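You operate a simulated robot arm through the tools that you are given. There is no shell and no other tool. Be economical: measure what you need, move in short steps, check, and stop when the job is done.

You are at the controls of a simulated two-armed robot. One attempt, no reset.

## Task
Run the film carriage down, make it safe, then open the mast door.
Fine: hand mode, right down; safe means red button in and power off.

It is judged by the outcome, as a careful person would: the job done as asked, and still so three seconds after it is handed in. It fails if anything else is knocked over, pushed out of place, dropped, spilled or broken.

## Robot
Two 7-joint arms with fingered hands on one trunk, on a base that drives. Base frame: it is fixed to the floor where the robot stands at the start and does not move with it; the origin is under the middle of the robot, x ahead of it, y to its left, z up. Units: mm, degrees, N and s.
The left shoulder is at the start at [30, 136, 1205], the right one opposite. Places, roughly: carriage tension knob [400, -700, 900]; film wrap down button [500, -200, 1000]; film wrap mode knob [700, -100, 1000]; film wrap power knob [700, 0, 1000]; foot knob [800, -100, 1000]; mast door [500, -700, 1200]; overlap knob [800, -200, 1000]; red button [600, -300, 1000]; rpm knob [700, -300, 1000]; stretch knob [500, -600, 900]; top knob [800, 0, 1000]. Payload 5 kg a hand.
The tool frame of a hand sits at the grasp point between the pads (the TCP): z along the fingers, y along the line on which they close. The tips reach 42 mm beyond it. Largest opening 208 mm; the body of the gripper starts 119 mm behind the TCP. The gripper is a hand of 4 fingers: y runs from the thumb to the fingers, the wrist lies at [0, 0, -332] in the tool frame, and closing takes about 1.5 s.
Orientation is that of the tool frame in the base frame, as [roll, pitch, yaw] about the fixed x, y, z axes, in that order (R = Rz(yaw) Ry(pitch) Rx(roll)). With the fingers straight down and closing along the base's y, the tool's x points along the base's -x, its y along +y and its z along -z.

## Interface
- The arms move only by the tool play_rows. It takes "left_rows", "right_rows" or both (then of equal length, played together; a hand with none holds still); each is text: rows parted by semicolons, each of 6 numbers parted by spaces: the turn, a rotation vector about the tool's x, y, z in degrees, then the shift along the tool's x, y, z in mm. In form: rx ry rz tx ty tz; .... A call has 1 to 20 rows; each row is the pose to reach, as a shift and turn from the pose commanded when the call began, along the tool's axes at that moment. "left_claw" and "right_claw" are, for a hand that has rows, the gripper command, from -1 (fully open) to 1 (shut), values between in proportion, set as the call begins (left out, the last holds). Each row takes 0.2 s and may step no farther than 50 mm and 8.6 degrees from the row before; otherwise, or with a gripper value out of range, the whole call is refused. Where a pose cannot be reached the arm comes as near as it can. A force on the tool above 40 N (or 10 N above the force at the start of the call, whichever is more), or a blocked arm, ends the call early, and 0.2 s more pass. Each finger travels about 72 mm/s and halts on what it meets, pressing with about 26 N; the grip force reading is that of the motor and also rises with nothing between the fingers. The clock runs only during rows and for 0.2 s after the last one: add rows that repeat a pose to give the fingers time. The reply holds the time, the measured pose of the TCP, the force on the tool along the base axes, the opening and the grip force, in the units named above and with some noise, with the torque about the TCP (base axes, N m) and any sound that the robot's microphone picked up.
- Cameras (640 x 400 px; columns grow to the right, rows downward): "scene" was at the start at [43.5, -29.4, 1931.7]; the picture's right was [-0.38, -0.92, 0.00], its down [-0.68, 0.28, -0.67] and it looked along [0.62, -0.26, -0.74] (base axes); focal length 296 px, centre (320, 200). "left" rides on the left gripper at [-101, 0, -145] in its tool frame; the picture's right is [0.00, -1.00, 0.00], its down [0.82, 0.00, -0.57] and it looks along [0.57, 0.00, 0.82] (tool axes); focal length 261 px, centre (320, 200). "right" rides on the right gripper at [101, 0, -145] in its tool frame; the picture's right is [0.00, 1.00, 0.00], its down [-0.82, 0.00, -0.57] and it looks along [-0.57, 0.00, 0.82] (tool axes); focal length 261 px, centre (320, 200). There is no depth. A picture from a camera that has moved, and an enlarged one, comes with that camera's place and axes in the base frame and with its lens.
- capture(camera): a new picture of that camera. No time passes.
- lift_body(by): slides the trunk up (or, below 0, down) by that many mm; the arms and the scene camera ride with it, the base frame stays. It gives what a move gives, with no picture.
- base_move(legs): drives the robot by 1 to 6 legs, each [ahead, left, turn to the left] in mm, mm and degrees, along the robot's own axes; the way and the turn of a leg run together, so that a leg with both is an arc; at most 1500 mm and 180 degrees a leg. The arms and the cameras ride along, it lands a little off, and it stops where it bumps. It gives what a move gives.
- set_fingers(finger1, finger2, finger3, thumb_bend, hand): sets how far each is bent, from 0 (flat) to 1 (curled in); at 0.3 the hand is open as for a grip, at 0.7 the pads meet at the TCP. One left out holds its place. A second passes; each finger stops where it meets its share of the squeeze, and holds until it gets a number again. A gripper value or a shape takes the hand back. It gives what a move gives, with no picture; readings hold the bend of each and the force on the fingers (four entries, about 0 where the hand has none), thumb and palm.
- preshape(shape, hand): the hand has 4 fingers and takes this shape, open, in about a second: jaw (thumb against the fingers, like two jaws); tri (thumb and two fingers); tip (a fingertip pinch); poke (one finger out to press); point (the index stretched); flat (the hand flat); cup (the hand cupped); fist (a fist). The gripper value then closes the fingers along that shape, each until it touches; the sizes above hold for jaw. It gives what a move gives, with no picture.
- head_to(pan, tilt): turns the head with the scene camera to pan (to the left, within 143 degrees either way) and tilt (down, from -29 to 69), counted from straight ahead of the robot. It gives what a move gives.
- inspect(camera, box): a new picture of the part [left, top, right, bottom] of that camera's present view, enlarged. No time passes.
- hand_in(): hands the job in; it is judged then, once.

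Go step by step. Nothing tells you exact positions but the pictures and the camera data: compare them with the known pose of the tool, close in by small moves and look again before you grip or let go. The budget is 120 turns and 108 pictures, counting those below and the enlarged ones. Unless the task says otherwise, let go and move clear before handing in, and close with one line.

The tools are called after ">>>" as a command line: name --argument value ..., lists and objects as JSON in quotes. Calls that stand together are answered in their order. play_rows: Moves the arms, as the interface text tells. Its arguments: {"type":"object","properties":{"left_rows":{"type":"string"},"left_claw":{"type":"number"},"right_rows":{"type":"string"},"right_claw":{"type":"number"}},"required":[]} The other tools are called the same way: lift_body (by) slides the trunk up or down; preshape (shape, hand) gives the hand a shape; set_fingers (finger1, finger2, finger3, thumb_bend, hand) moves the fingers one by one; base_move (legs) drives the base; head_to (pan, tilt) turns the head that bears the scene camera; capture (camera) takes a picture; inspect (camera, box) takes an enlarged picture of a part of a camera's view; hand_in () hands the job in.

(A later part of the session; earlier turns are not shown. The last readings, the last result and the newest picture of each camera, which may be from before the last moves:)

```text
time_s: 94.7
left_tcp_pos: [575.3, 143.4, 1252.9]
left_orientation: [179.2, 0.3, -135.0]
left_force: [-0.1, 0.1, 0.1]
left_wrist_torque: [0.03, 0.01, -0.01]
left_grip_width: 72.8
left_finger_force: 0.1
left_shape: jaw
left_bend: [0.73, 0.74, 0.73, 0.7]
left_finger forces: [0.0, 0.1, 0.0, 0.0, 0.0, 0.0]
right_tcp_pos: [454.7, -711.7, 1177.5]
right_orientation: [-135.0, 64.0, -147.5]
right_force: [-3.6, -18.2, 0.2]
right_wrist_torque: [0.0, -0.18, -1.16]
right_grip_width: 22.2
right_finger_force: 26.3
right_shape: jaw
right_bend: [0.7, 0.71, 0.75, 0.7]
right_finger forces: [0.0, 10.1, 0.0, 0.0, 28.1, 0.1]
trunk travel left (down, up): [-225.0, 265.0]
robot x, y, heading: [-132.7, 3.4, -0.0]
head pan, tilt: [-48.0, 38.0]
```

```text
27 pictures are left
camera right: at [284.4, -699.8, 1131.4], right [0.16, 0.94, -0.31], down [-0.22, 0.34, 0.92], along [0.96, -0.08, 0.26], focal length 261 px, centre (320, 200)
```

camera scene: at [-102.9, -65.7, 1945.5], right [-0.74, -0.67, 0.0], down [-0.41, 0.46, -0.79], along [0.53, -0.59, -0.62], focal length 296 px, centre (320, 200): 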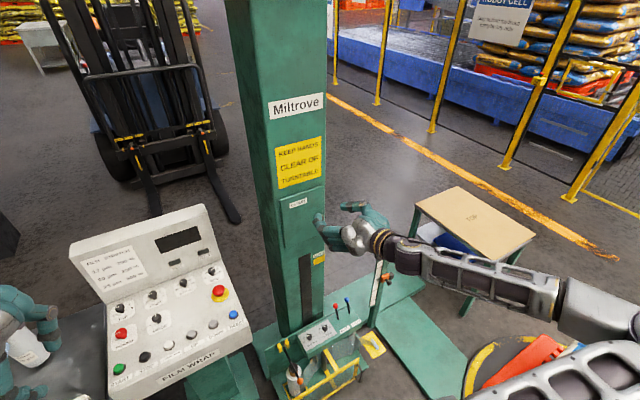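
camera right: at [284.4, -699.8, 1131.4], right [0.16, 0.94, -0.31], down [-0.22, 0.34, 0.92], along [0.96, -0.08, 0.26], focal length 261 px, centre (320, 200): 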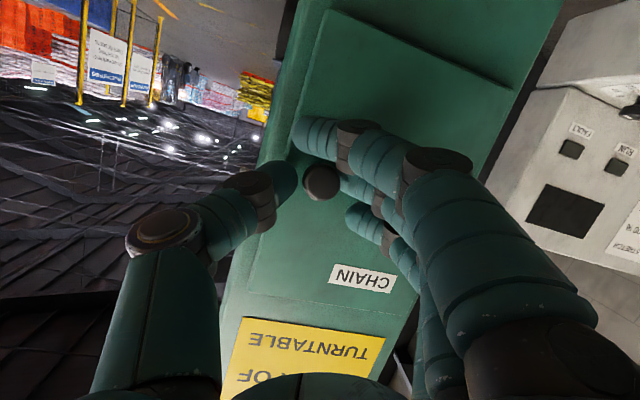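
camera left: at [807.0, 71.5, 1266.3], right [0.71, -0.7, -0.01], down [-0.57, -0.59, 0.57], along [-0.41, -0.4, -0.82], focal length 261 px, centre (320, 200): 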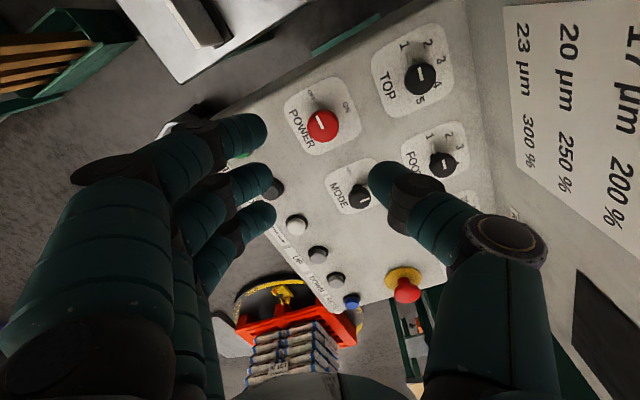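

The knob is gripped. I pull along the door's arc (hinge about [561,-598]) while turning the hand with it, first about 16°.

>>> play_rows --right_rows "3.6 1.25 1.25 1 6 -9; 7.2 2.5 2.5 1.8 12.5 -17.6; 10.8 3.7 3.7 2 19.5 -25.7; 14.4 5 5 2.1 27 -33.4; 14.4 5 5 2.1 27 -33.4"

>>> capture --camera "right"

>>> inspect --camera "scene" --box '[230, 160, 400, 300]'

```text
time_s: 95.9
left_tcp_pos: [574.9, 145.4, 1252.6]
left_orientation: [179.2, 0.4, -135.0]
left_force: [0.2, 0.3, -0.9]
left_wrist_torque: [0.08, -0.03, 0.02]
left_grip_width: 72.8
left_finger_force: 0.0
left_shape: jaw
left_bend: [0.73, 0.74, 0.73, 0.7]
left_finger forces: [0.0, 0.1, 0.0, 0.0, 0.0, 0.1]
right_tcp_pos: [428.3, -681.4, 1197.4]
right_orientation: [-137.0, 63.4, -164.5]
right_force: [1.7, 1.0, -3.1]
right_wrist_torque: [0.11, 0.04, 0.08]
right_grip_width: 16.2
right_finger_force: 26.0
right_shape: jaw
right_bend: [0.7, 0.71, 0.75, 0.72]
right_finger forces: [8.6, 6.9, 0.0, 0.1, 4.7, 0.1]
right hand out of reach, approached as far as the arm can: row 3, 4, 5
trunk travel left (down, up): [-225.0, 265.0]
robot x, y, heading: [-127.0, 0.1, -0.3]
head pan, tilt: [-48.0, 38.0]
```

```text
26 pictures are left
camera right: at [267.8, -624.1, 1153.9], right [0.39, 0.87, -0.3], down [-0.11, 0.37, 0.92], along [0.91, -0.33, 0.24], focal length 261 px, centre (320, 200)
```

right: 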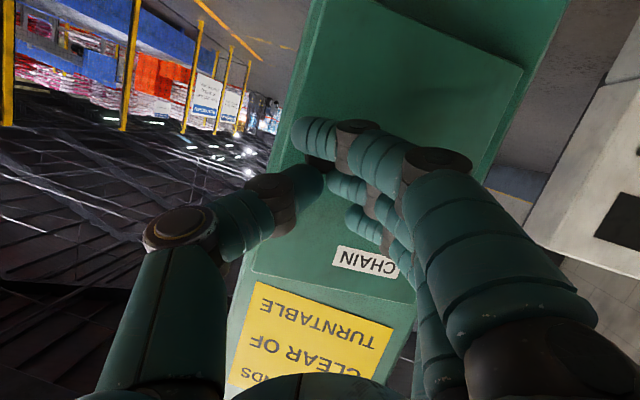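

```text
2.86 times, centred on (315, 230) of scene
camera zoom: at [-102.8, -64.2, 1945.6], right [-0.74, -0.67, 0.0], down [-0.41, 0.46, -0.79], along [0.53, -0.59, -0.62], focal length 847 px, centre (334, 114)
```

zoom: 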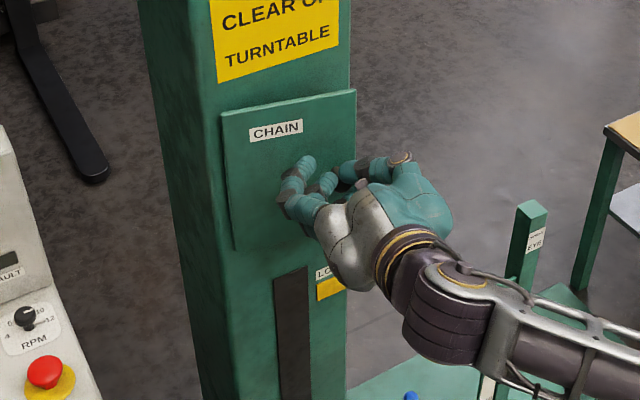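

The door has opened about 13° with the pull, but the arm is near its limit. I release the knob, back away, and look again.

>>> play_rows --right_rows "0 0 0 0 0 0; 0 0 0 0 0 0; 0 0 0 0 0 0; 0 0 0 0 0 0; 0 0 0 0 0 -30; 0 0 0 0 0 -60; 0 0 0 0 0 -90; 0 0 0 0 0 -90" --right_claw 0.2

>>> capture --camera "right"

>>> inspect --camera "scene" --box '[230, 160, 400, 300]'

```text
time_s: 97.7
left_tcp_pos: [575.7, 144.6, 1252.9]
left_orientation: [179.1, 0.3, -135.0]
left_force: [0.3, 0.3, -0.2]
left_wrist_torque: [0.03, 0.06, -0.05]
left_grip_width: 72.6
left_finger_force: 0.0
left_shape: jaw
left_bend: [0.73, 0.74, 0.73, 0.7]
left_finger forces: [0.0, 0.0, 0.0, 0.0, 0.0, 0.1]
right_tcp_pos: [361.3, -647.9, 1222.2]
right_orientation: [-135.0, 63.9, -163.4]
right_force: [0.1, -1.4, -0.2]
right_wrist_torque: [-0.01, 0.01, 0.01]
right_grip_width: 82.5
right_finger_force: 0.1
right_shape: jaw
right_bend: [0.73, 0.73, 0.73, 0.7]
right_finger forces: [0.1, 0.0, 0.0, 0.0, 0.1, 0.0]
right hand out of reach, approached as far as the arm can: row 7, 8
trunk travel left (down, up): [-225.0, 265.0]
robot x, y, heading: [-130.1, 1.6, -0.2]
head pan, tilt: [-48.0, 38.0]
```

```text
24 pictures are left
camera right: at [200.6, -589.7, 1176.2], right [0.41, 0.86, -0.31], down [-0.12, 0.38, 0.92], along [0.91, -0.34, 0.26], focal length 261 px, centre (320, 200)
```

right: 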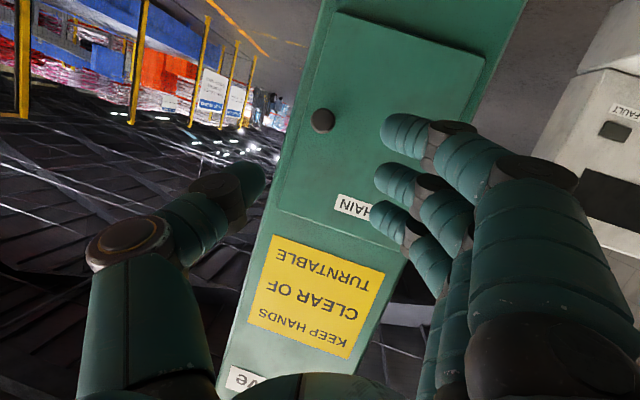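

```text
2.86 times, centred on (315, 230) of scene
camera zoom: at [-102.3, -63.5, 1945.5], right [-0.74, -0.67, 0.0], down [-0.41, 0.46, -0.79], along [0.53, -0.59, -0.62], focal length 847 px, centre (334, 114)
```

zoom: 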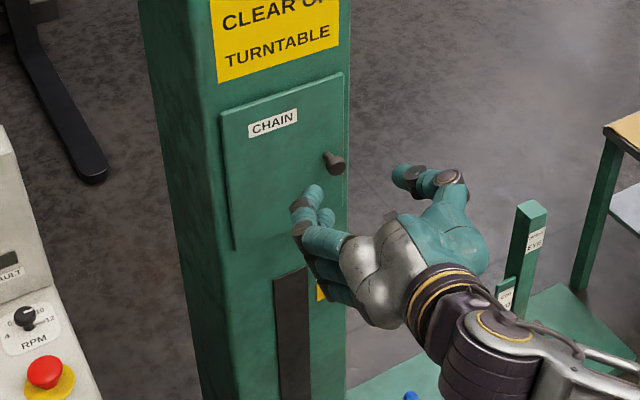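

The door swung shut again when released, so it must be opened in one pull with a better stance. I tuck the left hand in, then move the base back, right and turned to face the mast squarely.

>>> play_rows --left_rows "0 0 0 14 39 -8; 0 0 0 28 78 -16; 0 0 0 42 117 -25; 0 0 0 57 156 -34; 0 0 0 71 195 -42; 0 0 0 85 233 -50; 0 0 0 85 233 -50"

>>> base_move --legs '[[-170, 0, 0], [0, -200, 0], [0, 0, -17.5]]'

>>> head_to --pan -22 --tilt 38

>>> capture --camera "scene"

```text
time_s: 99.3
left_tcp_pos: [353.0, 247.1, 1302.6]
left_orientation: [179.2, 0.3, -135.0]
left_force: [1.0, -1.4, -0.5]
left_wrist_torque: [0.18, 0.11, 0.02]
left_grip_width: 72.5
left_finger_force: 0.1
left_shape: jaw
left_bend: [0.73, 0.74, 0.73, 0.7]
left_finger forces: [0.0, 0.0, 0.0, 0.0, 0.0, 0.0]
right_tcp_pos: [361.9, -649.1, 1220.5]
right_orientation: [-135.2, 64.0, -163.5]
right_force: [1.0, -0.2, -0.4]
right_wrist_torque: [-0.01, -0.01, 0.04]
right_grip_width: 82.5
right_finger_force: 0.1
right_shape: jaw
right_bend: [0.73, 0.73, 0.73, 0.7]
right_finger forces: [0.1, 0.0, 0.0, 0.0, 0.0, 0.1]
trunk travel left (down, up): [-225.0, 265.0]
robot x, y, heading: [-129.6, -0.8, 0.1]
head pan, tilt: [-48.0, 38.0]
```

```text
time_s: 103.0
left_tcp_pos: [232.1, -105.6, 1304.8]
left_orientation: [179.3, 0.2, -152.5]
left_force: [-0.1, -0.5, -0.1]
left_wrist_torque: [0.03, -0.04, 0.01]
left_grip_width: 72.4
left_finger_force: 0.2
left_shape: jaw
left_bend: [0.73, 0.74, 0.73, 0.7]
left_finger forces: [0.0, 0.0, 0.0, 0.0, 0.0, 0.1]
right_tcp_pos: [-28.8, -964.7, 1220.8]
right_orientation: [-134.9, 64.0, 179.1]
right_force: [-0.5, -0.3, 0.4]
right_wrist_torque: [0.0, -0.06, 0.05]
right_grip_width: 82.6
right_finger_force: 0.0
right_shape: jaw
right_bend: [0.73, 0.73, 0.73, 0.7]
right_finger forces: [0.1, 0.1, 0.0, 0.1, 0.0, 0.1]
trunk travel left (down, up): [-225.0, 265.0]
robot x, y, heading: [-300.8, -200.0, -17.4]
head pan, tilt: [-48.0, 38.0]
```

```text
time_s: 103.9
left_tcp_pos: [232.3, -105.7, 1304.5]
left_orientation: [179.2, 0.3, -152.4]
left_force: [-0.5, 0.4, -0.3]
left_wrist_torque: [-0.01, 0.0, 0.01]
left_grip_width: 72.5
left_finger_force: 0.1
left_shape: jaw
left_bend: [0.73, 0.74, 0.73, 0.7]
left_finger forces: [0.0, 0.1, 0.0, 0.0, 0.1, 0.0]
right_tcp_pos: [-28.4, -962.8, 1222.1]
right_orientation: [-135.0, 64.0, 179.2]
right_force: [-0.5, -0.5, 0.0]
right_wrist_torque: [-0.02, -0.02, 0.06]
right_grip_width: 82.8
right_finger_force: 0.1
right_shape: jaw
right_bend: [0.73, 0.73, 0.73, 0.7]
right_finger forces: [0.0, 0.1, 0.1, 0.0, 0.0, 0.1]
trunk travel left (down, up): [-225.0, 265.0]
robot x, y, heading: [-306.4, -197.0, -17.6]
head pan, tilt: [-22.0, 38.0]
```

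```text
22 pictures are left
camera scene: at [-263.8, -243.6, 1945.6], right [-0.64, -0.77, 0.0], down [-0.47, 0.39, -0.79], along [0.61, -0.5, -0.62], focal length 296 px, centre (320, 200)
```

scene: 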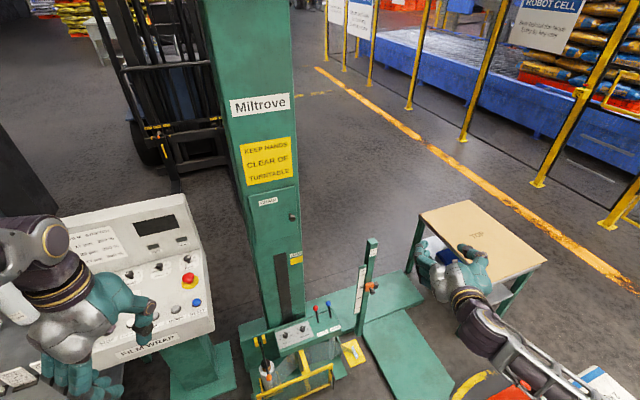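

The robot now faces the mast squarely. I bring the right hand up to the knob standoff, level, rolled so that thumb and fingers pinch vertically (so the knob can pivot in the grip as the door swings).

>>> play_rows --right_rows "-0.33 -3.18 -6.12 -10 38.5 4.6; -0.67 -6.35 -12.23 -20 77 9.2; -1 -9.53 -18.35 -30 115.4 13.8; -1.33 -12.7 -24.47 -40 153.9 18.4; -1.67 -15.88 -30.58 -50 192.3 23; -2 -19.05 -36.7 -60 230.8 27.6; -2.33 -22.23 -42.8 -70 269.3 32.2; -2.67 -25.4 -48.9 -80 307.7 36.8; -3 -28.6 -55 -90 346.2 41.4; -3.33 -31.75 -61.2 -100 384.7 46; -3.67 -34.9 -67.3 -110 423 50.6; -4 -38.1 -73.4 -120 461.6 55.2; -4 -38.1 -73.4 -120 461.6 55.2" --right_claw 0.2

>>> capture --camera "right"

>>> capture --camera "scene"

```text
time_s: 106.7
left_tcp_pos: [231.1, -104.8, 1305.4]
left_orientation: [179.4, 0.2, -152.6]
left_force: [0.4, -0.1, 0.1]
left_wrist_torque: [0.02, -0.1, -0.02]
left_grip_width: 72.6
left_finger_force: 0.0
left_shape: jaw
left_bend: [0.73, 0.74, 0.73, 0.7]
left_finger forces: [0.0, 0.0, 0.0, 0.0, 0.1, 0.0]
right_tcp_pos: [348.5, -742.8, 1303.3]
right_orientation: [-99.0, 0.3, -103.6]
right_force: [-0.9, 0.2, -0.4]
right_wrist_torque: [0.04, 0.01, 0.07]
right_grip_width: 83.1
right_finger_force: 0.1
right_shape: jaw
right_bend: [0.73, 0.73, 0.73, 0.7]
right_finger forces: [0.1, 0.0, 0.0, 0.1, 0.1, 0.0]
right hand out of reach, approached as far as the arm can: row 1, 2, 3, 4, 5, 6, 7, 8, 9, 10, 11, 12, 13
trunk travel left (down, up): [-225.0, 265.0]
robot x, y, heading: [-302.5, -199.8, -17.6]
head pan, tilt: [-22.0, 38.0]
```

```text
21 pictures are left
camera right: at [185.8, -809.4, 1324.7], right [-0.15, 0.05, -0.99], down [-0.36, 0.93, 0.1], along [0.92, 0.37, -0.12], focal length 261 px, centre (320, 200)
```

right: 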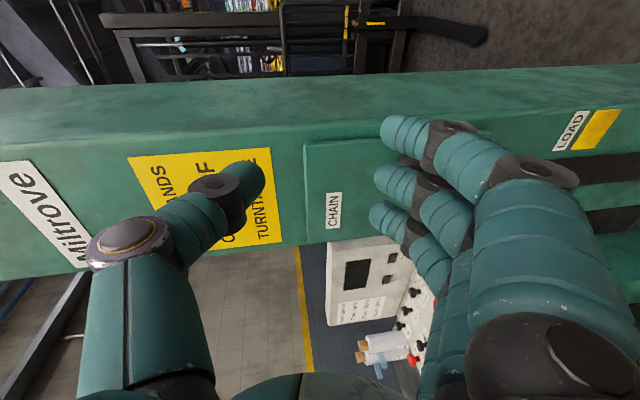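

```text
20 pictures are left
camera scene: at [-265.5, -243.8, 1945.7], right [-0.64, -0.77, 0.0], down [-0.47, 0.39, -0.79], along [0.61, -0.5, -0.62], focal length 296 px, centre (320, 200)
```

scene: 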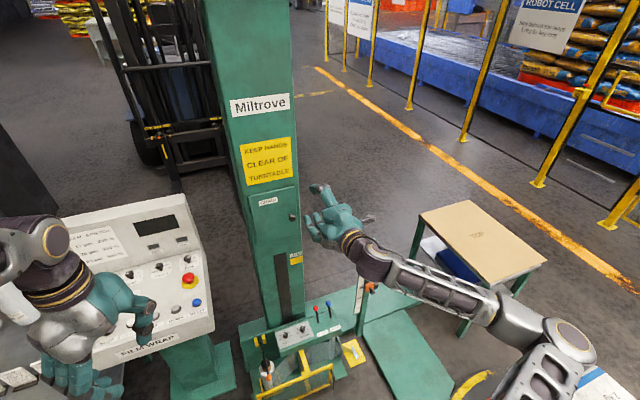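

The pose is close to what I want, just too high. I lower it toward the knob axis.

>>> play_rows --right_rows "0 0 0 -12 28 10; 0 0 0 -25 57 20; 0 0 0 -38 86 25; 0 0 0 -50.7 114 30; 0 0 0 -50.7 114 30"

>>> capture --camera "right"

```text
time_s: 107.9
left_tcp_pos: [233.1, -103.9, 1304.3]
left_orientation: [179.2, 0.3, -152.5]
left_force: [-0.3, -0.2, -0.1]
left_wrist_torque: [-0.03, -0.04, -0.02]
left_grip_width: 72.3
left_finger_force: 0.1
left_shape: jaw
left_bend: [0.73, 0.74, 0.73, 0.7]
left_finger forces: [0.0, 0.0, 0.1, 0.1, 0.1, 0.0]
right_tcp_pos: [370.8, -725.0, 1247.6]
right_orientation: [-103.3, 0.7, -101.6]
right_force: [0.4, 0.6, 0.0]
right_wrist_torque: [0.0, 0.01, -0.01]
right_grip_width: 83.2
right_finger_force: 0.1
right_shape: jaw
right_bend: [0.73, 0.73, 0.73, 0.7]
right_finger forces: [0.0, 0.0, 0.1, 0.1, 0.1, 0.1]
right hand out of reach, approached as far as the arm can: row 1, 2, 3, 4, 5
trunk travel left (down, up): [-225.0, 265.0]
robot x, y, heading: [-303.4, -200.2, -17.8]
head pan, tilt: [-22.0, 38.0]
```

```text
19 pictures are left
camera right: at [212.3, -796.7, 1279.3], right [-0.22, 0.06, -0.97], down [-0.38, 0.91, 0.15], along [0.9, 0.4, -0.18], focal length 261 px, centre (320, 200)
```

right: 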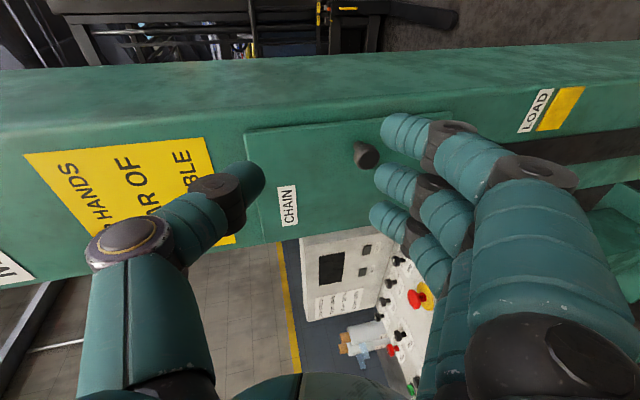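

The trunk can supply the missing height: I lower it by 60 mm.

>>> lift_body --by -60

>>> capture --camera "right"

```text
time_s: 108.9
left_tcp_pos: [233.2, -105.0, 1243.7]
left_orientation: [179.3, 0.3, -152.4]
left_force: [0.2, 0.3, 0.2]
left_wrist_torque: [-0.04, -0.05, 0.02]
left_grip_width: 72.4
left_finger_force: 0.1
left_shape: jaw
left_bend: [0.73, 0.74, 0.73, 0.7]
left_finger forces: [0.0, 0.0, 0.0, 0.0, 0.0, 0.0]
right_tcp_pos: [371.4, -724.3, 1187.5]
right_orientation: [-103.2, 0.7, -101.6]
right_force: [-0.2, 0.0, -0.7]
right_wrist_torque: [-0.02, 0.06, -0.01]
right_grip_width: 82.9
right_finger_force: 0.0
right_shape: jaw
right_bend: [0.73, 0.73, 0.73, 0.7]
right_finger forces: [0.0, 0.1, 0.0, 0.0, 0.1, 0.1]
trunk travel left (down, up): [-165.0, 325.0]
robot x, y, heading: [-302.8, -198.8, -17.8]
head pan, tilt: [-22.0, 38.0]
```

```text
18 pictures are left
camera right: at [212.3, -796.7, 1219.9], right [-0.22, 0.06, -0.97], down [-0.38, 0.91, 0.14], along [0.9, 0.4, -0.18], focal length 261 px, centre (320, 200)
```

right: 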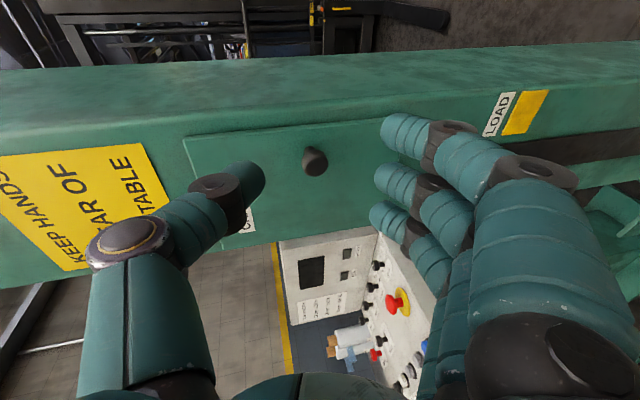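

The knob is at about [478,-722,1169]. I shift laterally 23 mm and advance.

>>> play_rows --right_rows "0 0 0 -12 -3 10; 0 0 0 -22.8 -5 20; 0 0 0 -22.8 -5 45; 0 0 0 -22.8 -5 45"

>>> capture --camera "right"

```text
time_s: 109.9
left_tcp_pos: [232.0, -105.1, 1243.6]
left_orientation: [179.3, 0.3, -152.3]
left_force: [-0.7, 0.5, 0.4]
left_wrist_torque: [-0.02, -0.09, -0.04]
left_grip_width: 72.5
left_finger_force: 0.0
left_shape: jaw
left_bend: [0.73, 0.74, 0.73, 0.7]
left_finger forces: [0.0, 0.1, 0.1, 0.0, 0.0, 0.1]
right_tcp_pos: [419.2, -713.0, 1186.5]
right_orientation: [-103.8, 0.8, -101.3]
right_force: [0.0, -0.1, 0.5]
right_wrist_torque: [-0.01, 0.05, -0.02]
right_grip_width: 83.2
right_finger_force: 0.1
right_shape: jaw
right_bend: [0.73, 0.73, 0.73, 0.7]
right_finger forces: [0.0, 0.0, 0.1, 0.0, 0.0, 0.1]
trunk travel left (down, up): [-165.0, 325.0]
robot x, y, heading: [-301.8, -199.7, -17.4]
head pan, tilt: [-22.0, 38.0]
```

```text
17 pictures are left
camera right: at [261.0, -785.6, 1218.7], right [-0.23, 0.06, -0.97], down [-0.38, 0.91, 0.15], along [0.9, 0.4, -0.19], focal length 261 px, centre (320, 200)
```

right: 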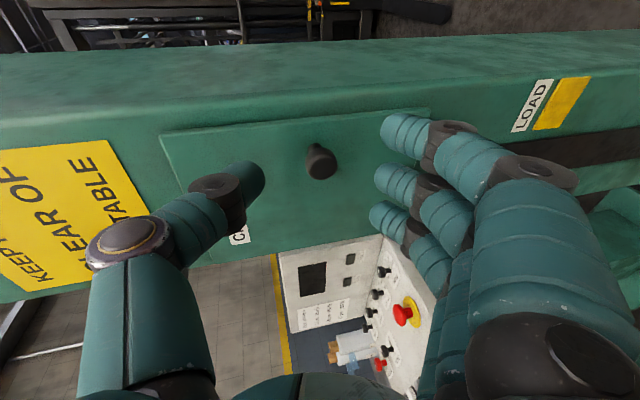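

Aligned. Advance 38 mm and close.

>>> play_rows --right_rows "0 0 0 -2 1 15; 0 0 0 -2 1 28; 0 0 0 -2 1 38; 0 0 0 -2 1 38"

>>> play_rows --right_rows "0 0 0 0 0 0; 0 0 0 0 0 0; 0 0 0 0 0 0; 0 0 0 0 0 0; 0 0 0 0 0 0; 0 0 0 0 0 0; 0 0 0 0 0 0" --right_claw 0.9

>>> capture --camera "right"

```text
time_s: 110.8
left_tcp_pos: [228.3, -105.2, 1246.8]
left_orientation: [179.5, 0.4, -152.4]
left_force: [-0.5, 0.2, -0.1]
left_wrist_torque: [0.03, -0.06, 0.01]
left_grip_width: 72.4
left_finger_force: 0.0
left_shape: jaw
left_bend: [0.73, 0.74, 0.73, 0.7]
left_finger forces: [0.0, 0.0, 0.1, 0.0, 0.1, 0.0]
right_tcp_pos: [449.4, -720.2, 1186.5]
right_orientation: [-103.5, 0.6, -101.4]
right_force: [-27.8, 7.1, 6.0]
right_wrist_torque: [-0.49, -1.7, -0.22]
right_grip_width: 82.2
right_finger_force: 0.0
right_shape: jaw
right_bend: [0.73, 0.73, 0.73, 0.71]
right_finger forces: [0.1, 0.0, 0.0, 0.0, 28.5, 0.0]
right hand out of reach, approached as far as the arm can: row 1, 2, 3, 4
trunk travel left (down, up): [-165.0, 325.0]
robot x, y, heading: [-303.4, -197.7, -17.5]
head pan, tilt: [-22.0, 38.0]
stopped in row 4 (right hand): the force on the tool passed its limit at 46 N (the readings are from after the stop); the commanded pose is now the measured one
```

```text
time_s: 112.4
left_tcp_pos: [231.2, -107.2, 1245.6]
left_orientation: [179.3, 0.2, -152.5]
left_force: [-0.3, 0.2, 0.6]
left_wrist_torque: [0.0, 0.0, 0.0]
left_grip_width: 72.5
left_finger_force: 0.1
left_shape: jaw
left_bend: [0.73, 0.74, 0.73, 0.7]
left_finger forces: [0.0, 0.0, 0.1, 0.0, 0.0, 0.1]
right_tcp_pos: [455.5, -723.2, 1183.1]
right_orientation: [-103.8, 0.7, -101.4]
right_force: [0.4, -1.4, 0.2]
right_wrist_torque: [0.06, 0.08, -0.05]
right_grip_width: 9.9
right_finger_force: 26.0
right_shape: jaw
right_bend: [0.7, 0.72, 0.7, 0.72]
right_finger forces: [0.0, 10.6, 0.1, 0.1, 10.0, 0.1]
trunk travel left (down, up): [-165.0, 325.0]
robot x, y, heading: [-302.1, -202.0, -18.0]
head pan, tilt: [-22.0, 38.0]
```

```text
16 pictures are left
camera right: at [296.3, -794.6, 1215.7], right [-0.23, 0.06, -0.97], down [-0.38, 0.91, 0.15], along [0.9, 0.4, -0.19], focal length 261 px, centre (320, 200)
```

right: 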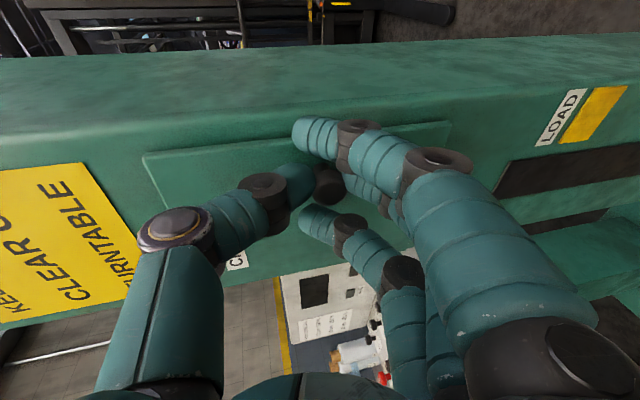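

Gripped firmly around the knob. I pull along the arc in translation to about 32° and look.

>>> play_rows --right_rows "0 0 0 -4 2.2 -9; 0 0 0 -8.7 4.4 -17.8; 0 0 0 -14 6.5 -26.3; 0 0 0 -19.9 8.6 -34.2; 0 0 0 -26.4 10.5 -41.7; 0 0 0 -33.3 12.3 -48.8; 0 0 0 -40.8 14 -55.5; 0 0 0 -48.6 15.7 -61.7; 0 0 0 -48.6 15.7 -61.7"

>>> capture --camera "right"

>>> inspect --camera "scene" --box '[200, 140, 400, 290]'

```text
time_s: 114.4
left_tcp_pos: [232.2, -103.6, 1245.1]
left_orientation: [179.3, 0.1, -152.5]
left_force: [-0.9, -0.3, -0.8]
left_wrist_torque: [-0.01, 0.01, 0.02]
left_grip_width: 72.3
left_finger_force: 0.0
left_shape: jaw
left_bend: [0.73, 0.74, 0.73, 0.7]
left_finger forces: [0.0, 0.1, 0.0, 0.0, 0.0, 0.0]
right_tcp_pos: [401.7, -661.6, 1197.3]
right_orientation: [-104.3, 0.8, -100.9]
right_force: [-0.3, -0.4, 0.3]
right_wrist_torque: [0.01, 0.0, 0.0]
right_grip_width: 5.7
right_finger_force: 25.8
right_shape: jaw
right_bend: [0.7, 0.73, 0.7, 0.73]
right_finger forces: [0.0, 0.1, 0.0, 0.0, 0.0, 0.1]
right hand out of reach, approached as far as the arm can: row 5, 6, 7, 8, 9
trunk travel left (down, up): [-165.0, 325.0]
robot x, y, heading: [-303.2, -200.1, -17.5]
head pan, tilt: [-22.0, 38.0]
```

```text
15 pictures are left
camera right: at [245.7, -737.0, 1230.8], right [-0.24, 0.07, -0.97], down [-0.39, 0.91, 0.16], along [0.89, 0.41, -0.19], focal length 261 px, centre (320, 200)
```

right: 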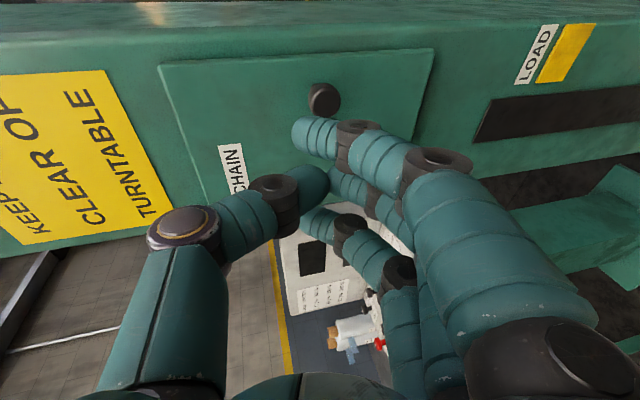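

```text
2.67 times, centred on (300, 215) of scene
camera zoom: at [-264.3, -242.5, 1885.8], right [-0.64, -0.77, 0.0], down [-0.47, 0.39, -0.79], along [0.61, -0.5, -0.62], focal length 790 px, centre (373, 160)
```

zoom: 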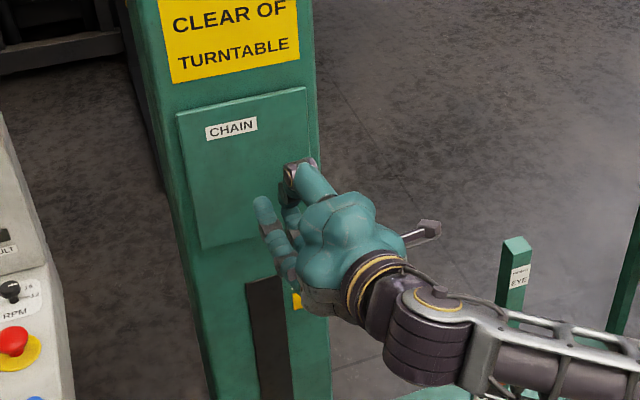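

The hand slid off because the arm ran out of its range while pulling, so the pull should be done with the base instead. I re-open, realign to the knob, and approach deeper with a narrower opening.

>>> play_rows --right_rows "0 0 0 0 0 -8; 0 0 0 0 0 -16; 0 0 0 15 1 -10; 0 0 0 30 2 -5; 0 0 0 45.6 2.5 0; 0 0 0 45.6 2.5 20; 0 0 0 45.6 2.5 35; 0 0 0 45.6 2.5 35" --right_claw 0.5

>>> capture --camera "right"

```text
time_s: 116.2
left_tcp_pos: [232.0, -106.3, 1243.4]
left_orientation: [179.2, 0.2, -152.5]
left_force: [0.1, -0.3, -0.7]
left_wrist_torque: [-0.02, 0.03, -0.01]
left_grip_width: 72.3
left_finger_force: 0.0
left_shape: jaw
left_bend: [0.73, 0.74, 0.73, 0.7]
left_finger forces: [0.0, 0.0, 0.0, 0.0, 0.0, 0.1]
right_tcp_pos: [425.3, -717.8, 1184.2]
right_orientation: [-103.9, 0.8, -101.4]
right_force: [0.2, 0.4, -0.5]
right_wrist_torque: [-0.01, 0.0, -0.03]
right_grip_width: 51.2
right_finger_force: 0.0
right_shape: jaw
right_bend: [0.73, 0.73, 0.73, 0.7]
right_finger forces: [0.0, 0.0, 0.1, 0.0, 0.0, 0.0]
trunk travel left (down, up): [-165.0, 325.0]
robot x, y, heading: [-301.5, -198.1, -17.8]
head pan, tilt: [-22.0, 38.0]
```

```text
13 pictures are left
camera right: at [267.7, -790.0, 1216.2], right [-0.23, 0.06, -0.97], down [-0.38, 0.91, 0.15], along [0.89, 0.41, -0.19], focal length 261 px, centre (320, 200)
```

right: 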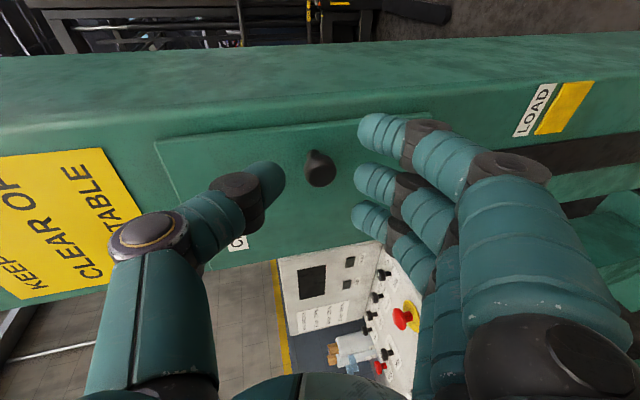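

>>> play_rows --right_rows "0 0 0 -4 1 10; 0 0 0 -4 3 20; 0 0 0 -4 4 30; 0 0 0 -4 4 37; 0 0 0 -4 4 37"

>>> play_rows --right_rows "0 0 0 0 0 0; 0 0 0 0 0 0; 0 0 0 0 0 0; 0 0 0 0 0 0; 0 0 0 0 0 0; 0 0 0 0 0 0; 0 0 0 0 0 0" --right_claw 1

>>> capture --camera "right"

```text
time_s: 117.4
left_tcp_pos: [228.7, -106.5, 1245.9]
left_orientation: [179.4, 0.4, -152.6]
left_force: [-0.4, -1.0, 0.4]
left_wrist_torque: [0.01, -0.02, 0.01]
left_grip_width: 72.7
left_finger_force: 0.1
left_shape: jaw
left_bend: [0.73, 0.74, 0.73, 0.7]
left_finger forces: [0.0, 0.0, 0.1, 0.0, 0.0, 0.0]
right_tcp_pos: [455.7, -720.8, 1179.2]
right_orientation: [-104.0, 0.7, -101.1]
right_force: [-26.7, 4.8, 8.0]
right_wrist_torque: [-0.3, -1.15, -0.22]
right_grip_width: 52.9
right_finger_force: 0.0
right_shape: jaw
right_bend: [0.73, 0.73, 0.73, 0.72]
right_finger forces: [0.0, 0.1, 0.1, 0.1, 26.4, 0.0]
trunk travel left (down, up): [-165.0, 325.0]
robot x, y, heading: [-302.1, -198.0, -17.9]
head pan, tilt: [-22.0, 38.0]
stopped in row 5 (right hand): the force on the tool passed its limit at 42 N (the readings are from after the stop); the commanded pose is now the measured one
```

```text
time_s: 119.0
left_tcp_pos: [230.6, -105.7, 1243.3]
left_orientation: [179.3, 0.2, -152.7]
left_force: [0.5, 0.7, -0.7]
left_wrist_torque: [0.0, -0.02, -0.02]
left_grip_width: 72.3
left_finger_force: 0.0
left_shape: jaw
left_bend: [0.73, 0.74, 0.73, 0.7]
left_finger forces: [0.0, 0.1, 0.1, 0.1, 0.1, 0.0]
right_tcp_pos: [458.1, -722.1, 1176.7]
right_orientation: [-104.2, 0.8, -101.0]
right_force: [-5.5, 0.3, 5.3]
right_wrist_torque: [-0.03, -0.05, 0.01]
right_grip_width: 16.6
right_finger_force: 25.5
right_shape: jaw
right_bend: [0.7, 0.72, 0.7, 0.72]
right_finger forces: [0.0, 10.7, 0.0, 0.0, 18.1, 0.0]
trunk travel left (down, up): [-165.0, 325.0]
robot x, y, heading: [-300.2, -198.6, -17.7]
head pan, tilt: [-22.0, 38.0]
```

```text
12 pictures are left
camera right: at [300.8, -794.7, 1209.2], right [-0.24, 0.06, -0.97], down [-0.38, 0.91, 0.15], along [0.89, 0.41, -0.19], focal length 261 px, centre (320, 200)
```

right: 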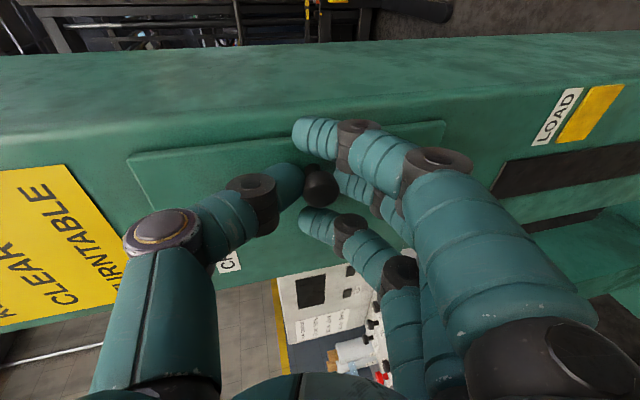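

A deeper grip now. I pull with the base along the arc: first three short legs.

>>> base_move --legs '[[-19, 7, 0], [-18, 9.5, 0], [-16, 12, 0]]'

>>> capture --camera "right"

```text
time_s: 120.6
left_tcp_pos: [188.6, -60.5, 1244.2]
left_orientation: [179.4, 0.4, -152.5]
left_force: [-1.4, 0.7, 0.9]
left_wrist_torque: [-0.08, -0.17, -0.02]
left_grip_width: 72.1
left_finger_force: 0.2
left_shape: jaw
left_bend: [0.73, 0.74, 0.73, 0.7]
left_finger forces: [0.0, 0.1, 0.0, 0.1, 0.0, 0.1]
right_tcp_pos: [418.3, -672.6, 1177.0]
right_orientation: [-104.2, 0.7, -100.6]
right_force: [4.6, 5.0, -0.2]
right_wrist_torque: [0.02, -0.02, 0.05]
right_grip_width: 13.8
right_finger_force: 25.9
right_shape: jaw
right_bend: [0.7, 0.71, 0.7, 0.72]
right_finger forces: [3.8, 8.4, 0.0, 0.0, 8.6, 0.1]
trunk travel left (down, up): [-165.0, 325.0]
robot x, y, heading: [-344.1, -155.1, -17.5]
head pan, tilt: [-22.0, 38.0]
```

```text
11 pictures are left
camera right: at [260.7, -747.3, 1209.1], right [-0.24, 0.06, -0.97], down [-0.39, 0.91, 0.16], along [0.89, 0.42, -0.19], focal length 261 px, centre (320, 200)
```

right: 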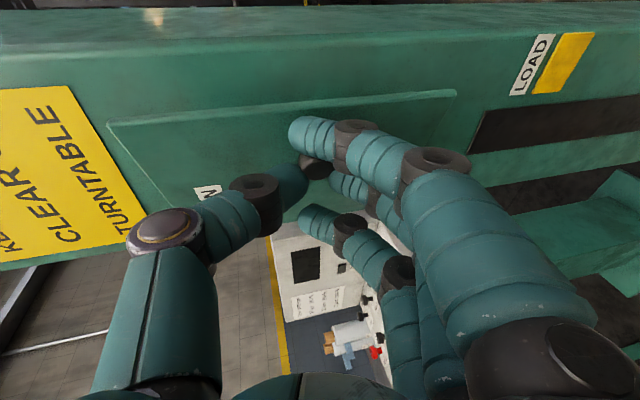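

The door is following. The knob drifts a little to the right in the grip, so I continue with slightly less leftward motion.

>>> base_move --legs '[[-16, 8, 0], [-14, 12, 0], [-12, 15, 0]]'

>>> capture --camera "right"

```text
time_s: 122.1
left_tcp_pos: [158.7, -15.3, 1244.6]
left_orientation: [179.4, 0.3, -152.5]
left_force: [-1.6, 0.5, 0.4]
left_wrist_torque: [-0.11, -0.04, -0.02]
left_grip_width: 72.7
left_finger_force: 0.0
left_shape: jaw
left_bend: [0.73, 0.74, 0.73, 0.7]
left_finger forces: [0.1, 0.0, 0.0, 0.1, 0.0, 0.1]
right_tcp_pos: [388.6, -626.8, 1175.7]
right_orientation: [-104.2, 0.8, -100.7]
right_force: [-8.0, -2.3, 7.3]
right_wrist_torque: [-0.22, -0.14, -0.45]
right_grip_width: 11.5
right_finger_force: 25.6
right_shape: jaw
right_bend: [0.71, 0.73, 0.7, 0.73]
right_finger forces: [13.0, 0.1, 0.1, 0.1, 5.0, 0.1]
trunk travel left (down, up): [-165.0, 325.0]
robot x, y, heading: [-375.9, -109.2, -17.8]
head pan, tilt: [-22.0, 38.0]
```

```text
10 pictures are left
camera right: at [231.1, -701.9, 1208.9], right [-0.24, 0.06, -0.97], down [-0.39, 0.91, 0.16], along [0.89, 0.42, -0.19], focal length 261 px, centre (320, 200)
```

right: 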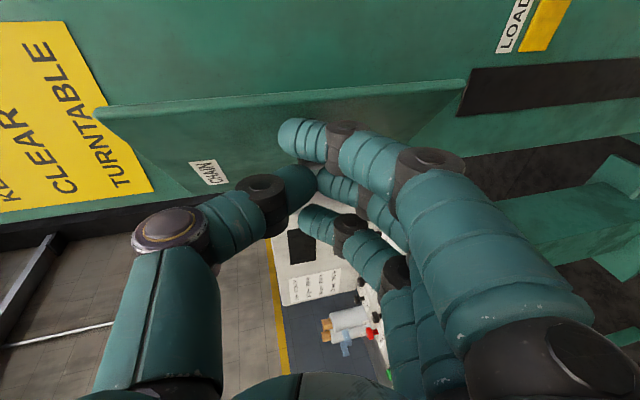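

The door is well open, with the knob now caged between index and thumb. I continue along the arc, mostly leftward.

>>> base_move --legs '[[-10, 17, 0], [-7, 18, 0], [-4, 20, 0]]'

>>> capture --camera "right"

```text
time_s: 123.7
left_tcp_pos: [155.4, 43.4, 1245.3]
left_orientation: [179.5, 0.3, -152.5]
left_force: [0.8, 1.4, -0.5]
left_wrist_torque: [-0.18, 0.1, 0.01]
left_grip_width: 72.3
left_finger_force: 0.1
left_shape: jaw
left_bend: [0.73, 0.74, 0.73, 0.7]
left_finger forces: [0.1, 0.0, 0.0, 0.0, 0.1, 0.1]
right_tcp_pos: [383.6, -571.0, 1175.6]
right_orientation: [-104.2, 0.7, -100.9]
right_force: [-30.1, -3.1, 12.8]
right_wrist_torque: [-0.37, -0.29, -0.84]
right_grip_width: 11.4
right_finger_force: 25.5
right_shape: jaw
right_bend: [0.73, 0.73, 0.7, 0.74]
right_finger forces: [32.7, 1.8, 0.0, 0.0, 6.7, 0.1]
trunk travel left (down, up): [-165.0, 325.0]
robot x, y, heading: [-377.9, -50.8, -17.3]
head pan, tilt: [-22.0, 38.0]
```

```text
9 pictures are left
camera right: at [226.1, -644.8, 1209.6], right [-0.24, 0.06, -0.97], down [-0.39, 0.91, 0.16], along [0.89, 0.41, -0.19], focal length 261 px, centre (320, 200)
```

right: 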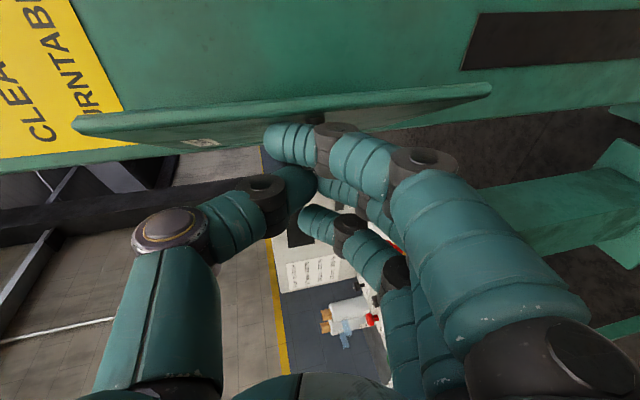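

The door stands at about 60°, but the index now presses against it. I back off straight, opening the fingers, and see whether it stays.

>>> base_move --legs '[[-14, 3, 0]]'

>>> play_rows --right_rows "0 0 0 0 0 0; 0 0 0 0 0 0; 0 0 0 0 0 0; 0 0 0 0 0 0; 0 0 0 0 0 0" --right_claw 0.3

>>> capture --camera "right"

```text
time_s: 124.5
left_tcp_pos: [144.4, 47.3, 1245.4]
left_orientation: [179.3, 0.3, -152.5]
left_force: [-0.5, 0.4, 0.3]
left_wrist_torque: [0.01, -0.13, 0.02]
left_grip_width: 72.8
left_finger_force: 0.0
left_shape: jaw
left_bend: [0.73, 0.74, 0.73, 0.7]
left_finger forces: [0.0, 0.0, 0.0, 0.0, 0.1, 0.0]
right_tcp_pos: [371.7, -565.1, 1174.4]
right_orientation: [-104.3, 0.9, -101.0]
right_force: [-11.0, -0.1, 0.8]
right_wrist_torque: [-0.08, -0.02, -0.36]
right_grip_width: 11.1
right_finger_force: 26.0
right_shape: jaw
right_bend: [0.71, 0.73, 0.7, 0.73]
right_finger forces: [21.5, 0.0, 0.0, 0.1, 4.8, 0.0]
trunk travel left (down, up): [-165.0, 325.0]
robot x, y, heading: [-392.3, -46.6, -17.6]
head pan, tilt: [-22.0, 38.0]
```

```text
time_s: 125.7
left_tcp_pos: [144.8, 47.5, 1243.6]
left_orientation: [179.3, 0.3, -152.5]
left_force: [-1.1, 0.4, -0.2]
left_wrist_torque: [0.02, -0.01, 0.01]
left_grip_width: 72.4
left_finger_force: 0.1
left_shape: jaw
left_bend: [0.73, 0.74, 0.73, 0.7]
left_finger forces: [0.1, 0.1, 0.0, 0.0, 0.0, 0.0]
right_tcp_pos: [373.1, -564.9, 1174.2]
right_orientation: [-104.4, 0.9, -101.0]
right_force: [0.2, 0.2, 0.4]
right_wrist_torque: [0.02, -0.03, 0.02]
right_grip_width: 72.2
right_finger_force: 0.1
right_shape: jaw
right_bend: [0.73, 0.73, 0.73, 0.7]
right_finger forces: [0.0, 0.0, 0.0, 0.1, 0.0, 0.0]
trunk travel left (down, up): [-165.0, 325.0]
robot x, y, heading: [-388.5, -41.6, -17.4]
head pan, tilt: [-22.0, 38.0]
```

```text
8 pictures are left
camera right: at [215.7, -639.2, 1207.0], right [-0.24, 0.07, -0.97], down [-0.39, 0.91, 0.16], along [0.89, 0.41, -0.19], focal length 261 px, centre (320, 200)
```

right: 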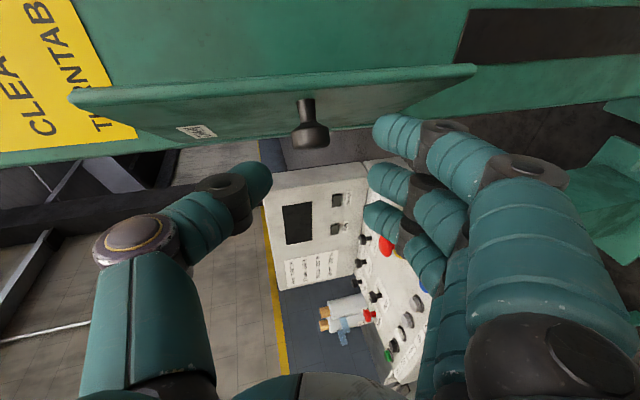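

The door stays at about 57° by itself. I back off, close the hand, go around the free edge to the inner side, and then push it further left.

>>> base_move --legs '[[-70, 0, 0], [0, -180, 0]]'

>>> play_rows --right_rows "0 0 0 0 0 0; 0 0 0 0 0 0; 0 0 0 0 0 0; 0 0 0 0 0 0; 0 0 0 0 0 0" --right_claw 1

>>> capture --camera "right"

```text
time_s: 127.8
left_tcp_pos: [23.4, -105.4, 1244.5]
left_orientation: [179.3, 0.4, -152.6]
left_force: [0.5, -2.5, 0.2]
left_wrist_torque: [0.22, -0.05, -0.01]
left_grip_width: 72.8
left_finger_force: 0.0
left_shape: jaw
left_bend: [0.73, 0.74, 0.73, 0.7]
left_finger forces: [0.0, 0.0, 0.0, 0.0, 0.0, 0.0]
right_tcp_pos: [250.3, -720.2, 1172.0]
right_orientation: [-104.4, 0.9, -101.1]
right_force: [0.3, -0.8, -0.8]
right_wrist_torque: [0.03, -0.04, 0.17]
right_grip_width: 72.3
right_finger_force: 0.0
right_shape: jaw
right_bend: [0.73, 0.73, 0.73, 0.7]
right_finger forces: [0.0, 0.0, 0.0, 0.0, 0.0, 0.0]
trunk travel left (down, up): [-165.0, 325.0]
robot x, y, heading: [-512.8, -194.7, -18.0]
head pan, tilt: [-22.0, 38.0]
```

```text
time_s: 129.0
left_tcp_pos: [24.0, -103.0, 1242.5]
left_orientation: [179.4, 0.2, -152.6]
left_force: [-0.3, -0.2, 0.2]
left_wrist_torque: [-0.03, 0.01, 0.02]
left_grip_width: 72.3
left_finger_force: 0.0
left_shape: jaw
left_bend: [0.73, 0.74, 0.73, 0.7]
left_finger forces: [0.1, 0.0, 0.0, 0.0, 0.0, 0.0]
right_tcp_pos: [250.0, -718.0, 1173.5]
right_orientation: [-104.4, 0.7, -101.2]
right_force: [0.6, 0.7, 0.3]
right_wrist_torque: [0.0, -0.03, -0.03]
right_grip_width: 0.0
right_finger_force: 26.4
right_shape: jaw
right_bend: [0.7, 0.7, 0.7, 0.7]
right_finger forces: [0.0, 0.0, 0.1, 0.1, 0.1, 0.1]
trunk travel left (down, up): [-165.0, 325.0]
robot x, y, heading: [-509.7, -194.6, -17.8]
head pan, tilt: [-22.0, 38.0]
```

```text
7 pictures are left
camera right: at [93.5, -791.6, 1206.9], right [-0.24, 0.07, -0.97], down [-0.39, 0.91, 0.16], along [0.89, 0.41, -0.19], focal length 261 px, centre (320, 200)
```

right: 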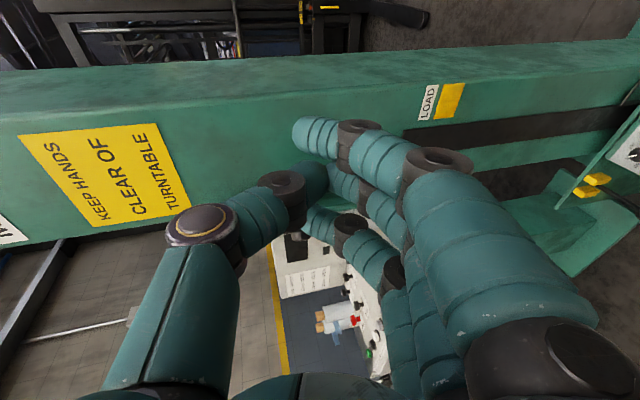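

>>> capture --camera "scene"

```text
6 pictures are left
camera scene: at [-473.1, -240.6, 1885.6], right [-0.64, -0.77, 0.0], down [-0.47, 0.39, -0.79], along [0.61, -0.5, -0.62], focal length 296 px, centre (320, 200)
```

scene: 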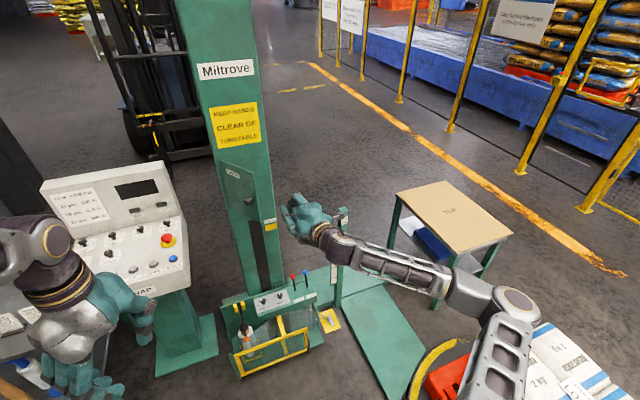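

The door is about half open and stays. I go forward beside its free edge and sweep left.

>>> base_move --legs '[[115, 0, 0], [0, 100, 0], [0, 75, 0]]'

>>> capture --camera "right"

```text
time_s: 131.6
left_tcp_pos: [186.9, 30.2, 1242.6]
left_orientation: [179.5, 0.1, -152.6]
left_force: [0.3, 2.0, -0.5]
left_wrist_torque: [-0.26, 0.09, -0.01]
left_grip_width: 72.3
left_finger_force: 0.1
left_shape: jaw
left_bend: [0.73, 0.74, 0.73, 0.7]
left_finger forces: [0.1, 0.1, 0.1, 0.0, 0.0, 0.0]
right_tcp_pos: [414.8, -583.0, 1174.2]
right_orientation: [-104.4, 0.7, -100.8]
right_force: [0.4, 1.6, 0.1]
right_wrist_torque: [-0.05, 0.07, -0.31]
right_grip_width: 0.0
right_finger_force: 25.6
right_shape: jaw
right_bend: [0.7, 0.7, 0.7, 0.7]
right_finger forces: [0.0, 0.0, 0.0, 0.0, 0.0, 0.1]
trunk travel left (down, up): [-165.0, 325.0]
robot x, y, heading: [-347.7, -64.9, -17.6]
head pan, tilt: [-22.0, 38.0]
```

```text
5 pictures are left
camera right: at [257.8, -657.3, 1207.9], right [-0.24, 0.06, -0.97], down [-0.39, 0.91, 0.16], along [0.89, 0.41, -0.19], focal length 261 px, centre (320, 200)
```

right: 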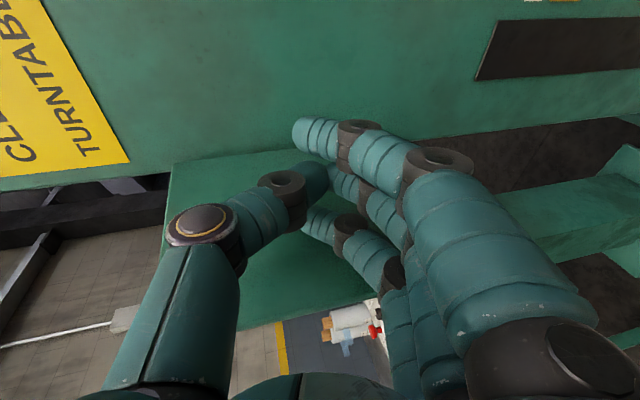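

The door is pushed past 90°, its inner face visible at the left. I move a little right and back away, then check the scene.

>>> base_move --legs '[[0, -40, 0], [-250, 0, 0]]'

>>> inspect --camera "scene" --box '[20, 60, 340, 380]'

```text
time_s: 133.9
left_tcp_pos: [-66.6, 66.0, 1245.4]
left_orientation: [179.5, 0.3, -152.5]
left_force: [-1.2, 0.2, 0.0]
left_wrist_torque: [-0.06, -0.17, 0.0]
left_grip_width: 72.5
left_finger_force: 0.0
left_shape: jaw
left_bend: [0.73, 0.74, 0.73, 0.7]
left_finger forces: [0.0, 0.0, 0.1, 0.0, 0.0, 0.0]
right_tcp_pos: [161.3, -547.5, 1173.7]
right_orientation: [-104.3, 0.9, -100.9]
right_force: [-1.8, 0.9, 0.9]
right_wrist_torque: [0.02, 0.07, -0.02]
right_grip_width: 0.0
right_finger_force: 26.3
right_shape: jaw
right_bend: [0.7, 0.7, 0.7, 0.7]
right_finger forces: [0.0, 0.0, 0.0, 0.0, 0.0, 0.0]
trunk travel left (down, up): [-165.0, 325.0]
robot x, y, heading: [-601.2, -27.7, -17.7]
head pan, tilt: [-22.0, 38.0]
```

```text
1.25 times, centred on (180, 220) of scene
camera zoom: at [-564.3, -71.8, 1885.7], right [-0.64, -0.77, 0.0], down [-0.47, 0.39, -0.79], along [0.61, -0.5, -0.61], focal length 370 px, centre (495, 175)
```

zoom: 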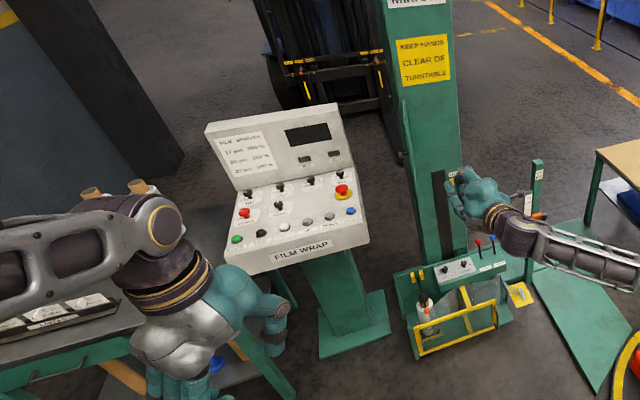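

>>> inspect --camera "scene" --box '[180, 90, 300, 260]'

>>> inspect --camera "scene" --box '[125, 130, 225, 215]'

```text
2.35 times, centred on (240, 175) of scene
camera zoom: at [-564.3, -71.8, 1885.7], right [-0.64, -0.77, 0.0], down [-0.47, 0.39, -0.79], along [0.61, -0.5, -0.61], focal length 697 px, centre (508, 259)
```

zoom: 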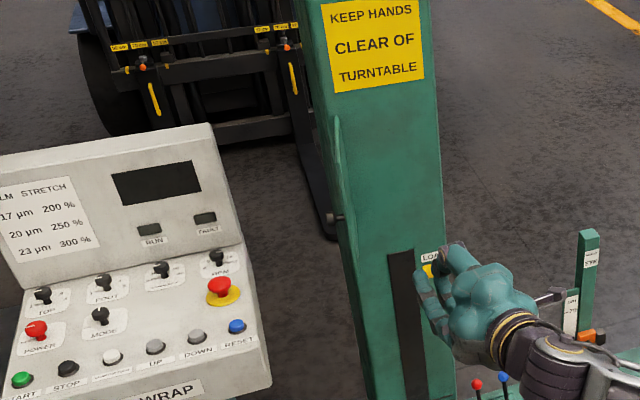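

```text
4.71 times, centred on (175, 172) of scene
camera zoom: at [-564.3, -71.8, 1885.7], right [-0.64, -0.77, 0.0], down [-0.47, 0.39, -0.79], along [0.61, -0.5, -0.61], focal length 1395 px, centre (1002, 329)
```

zoom: 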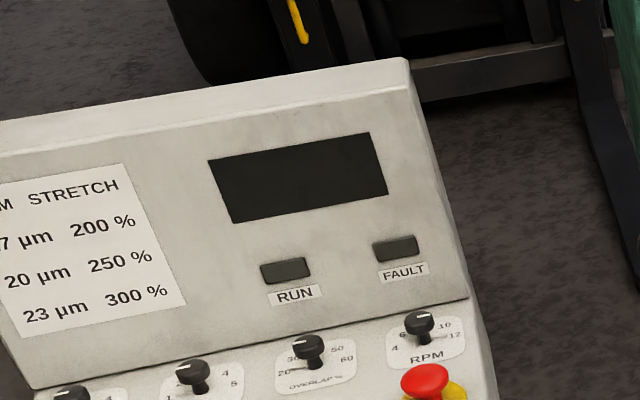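

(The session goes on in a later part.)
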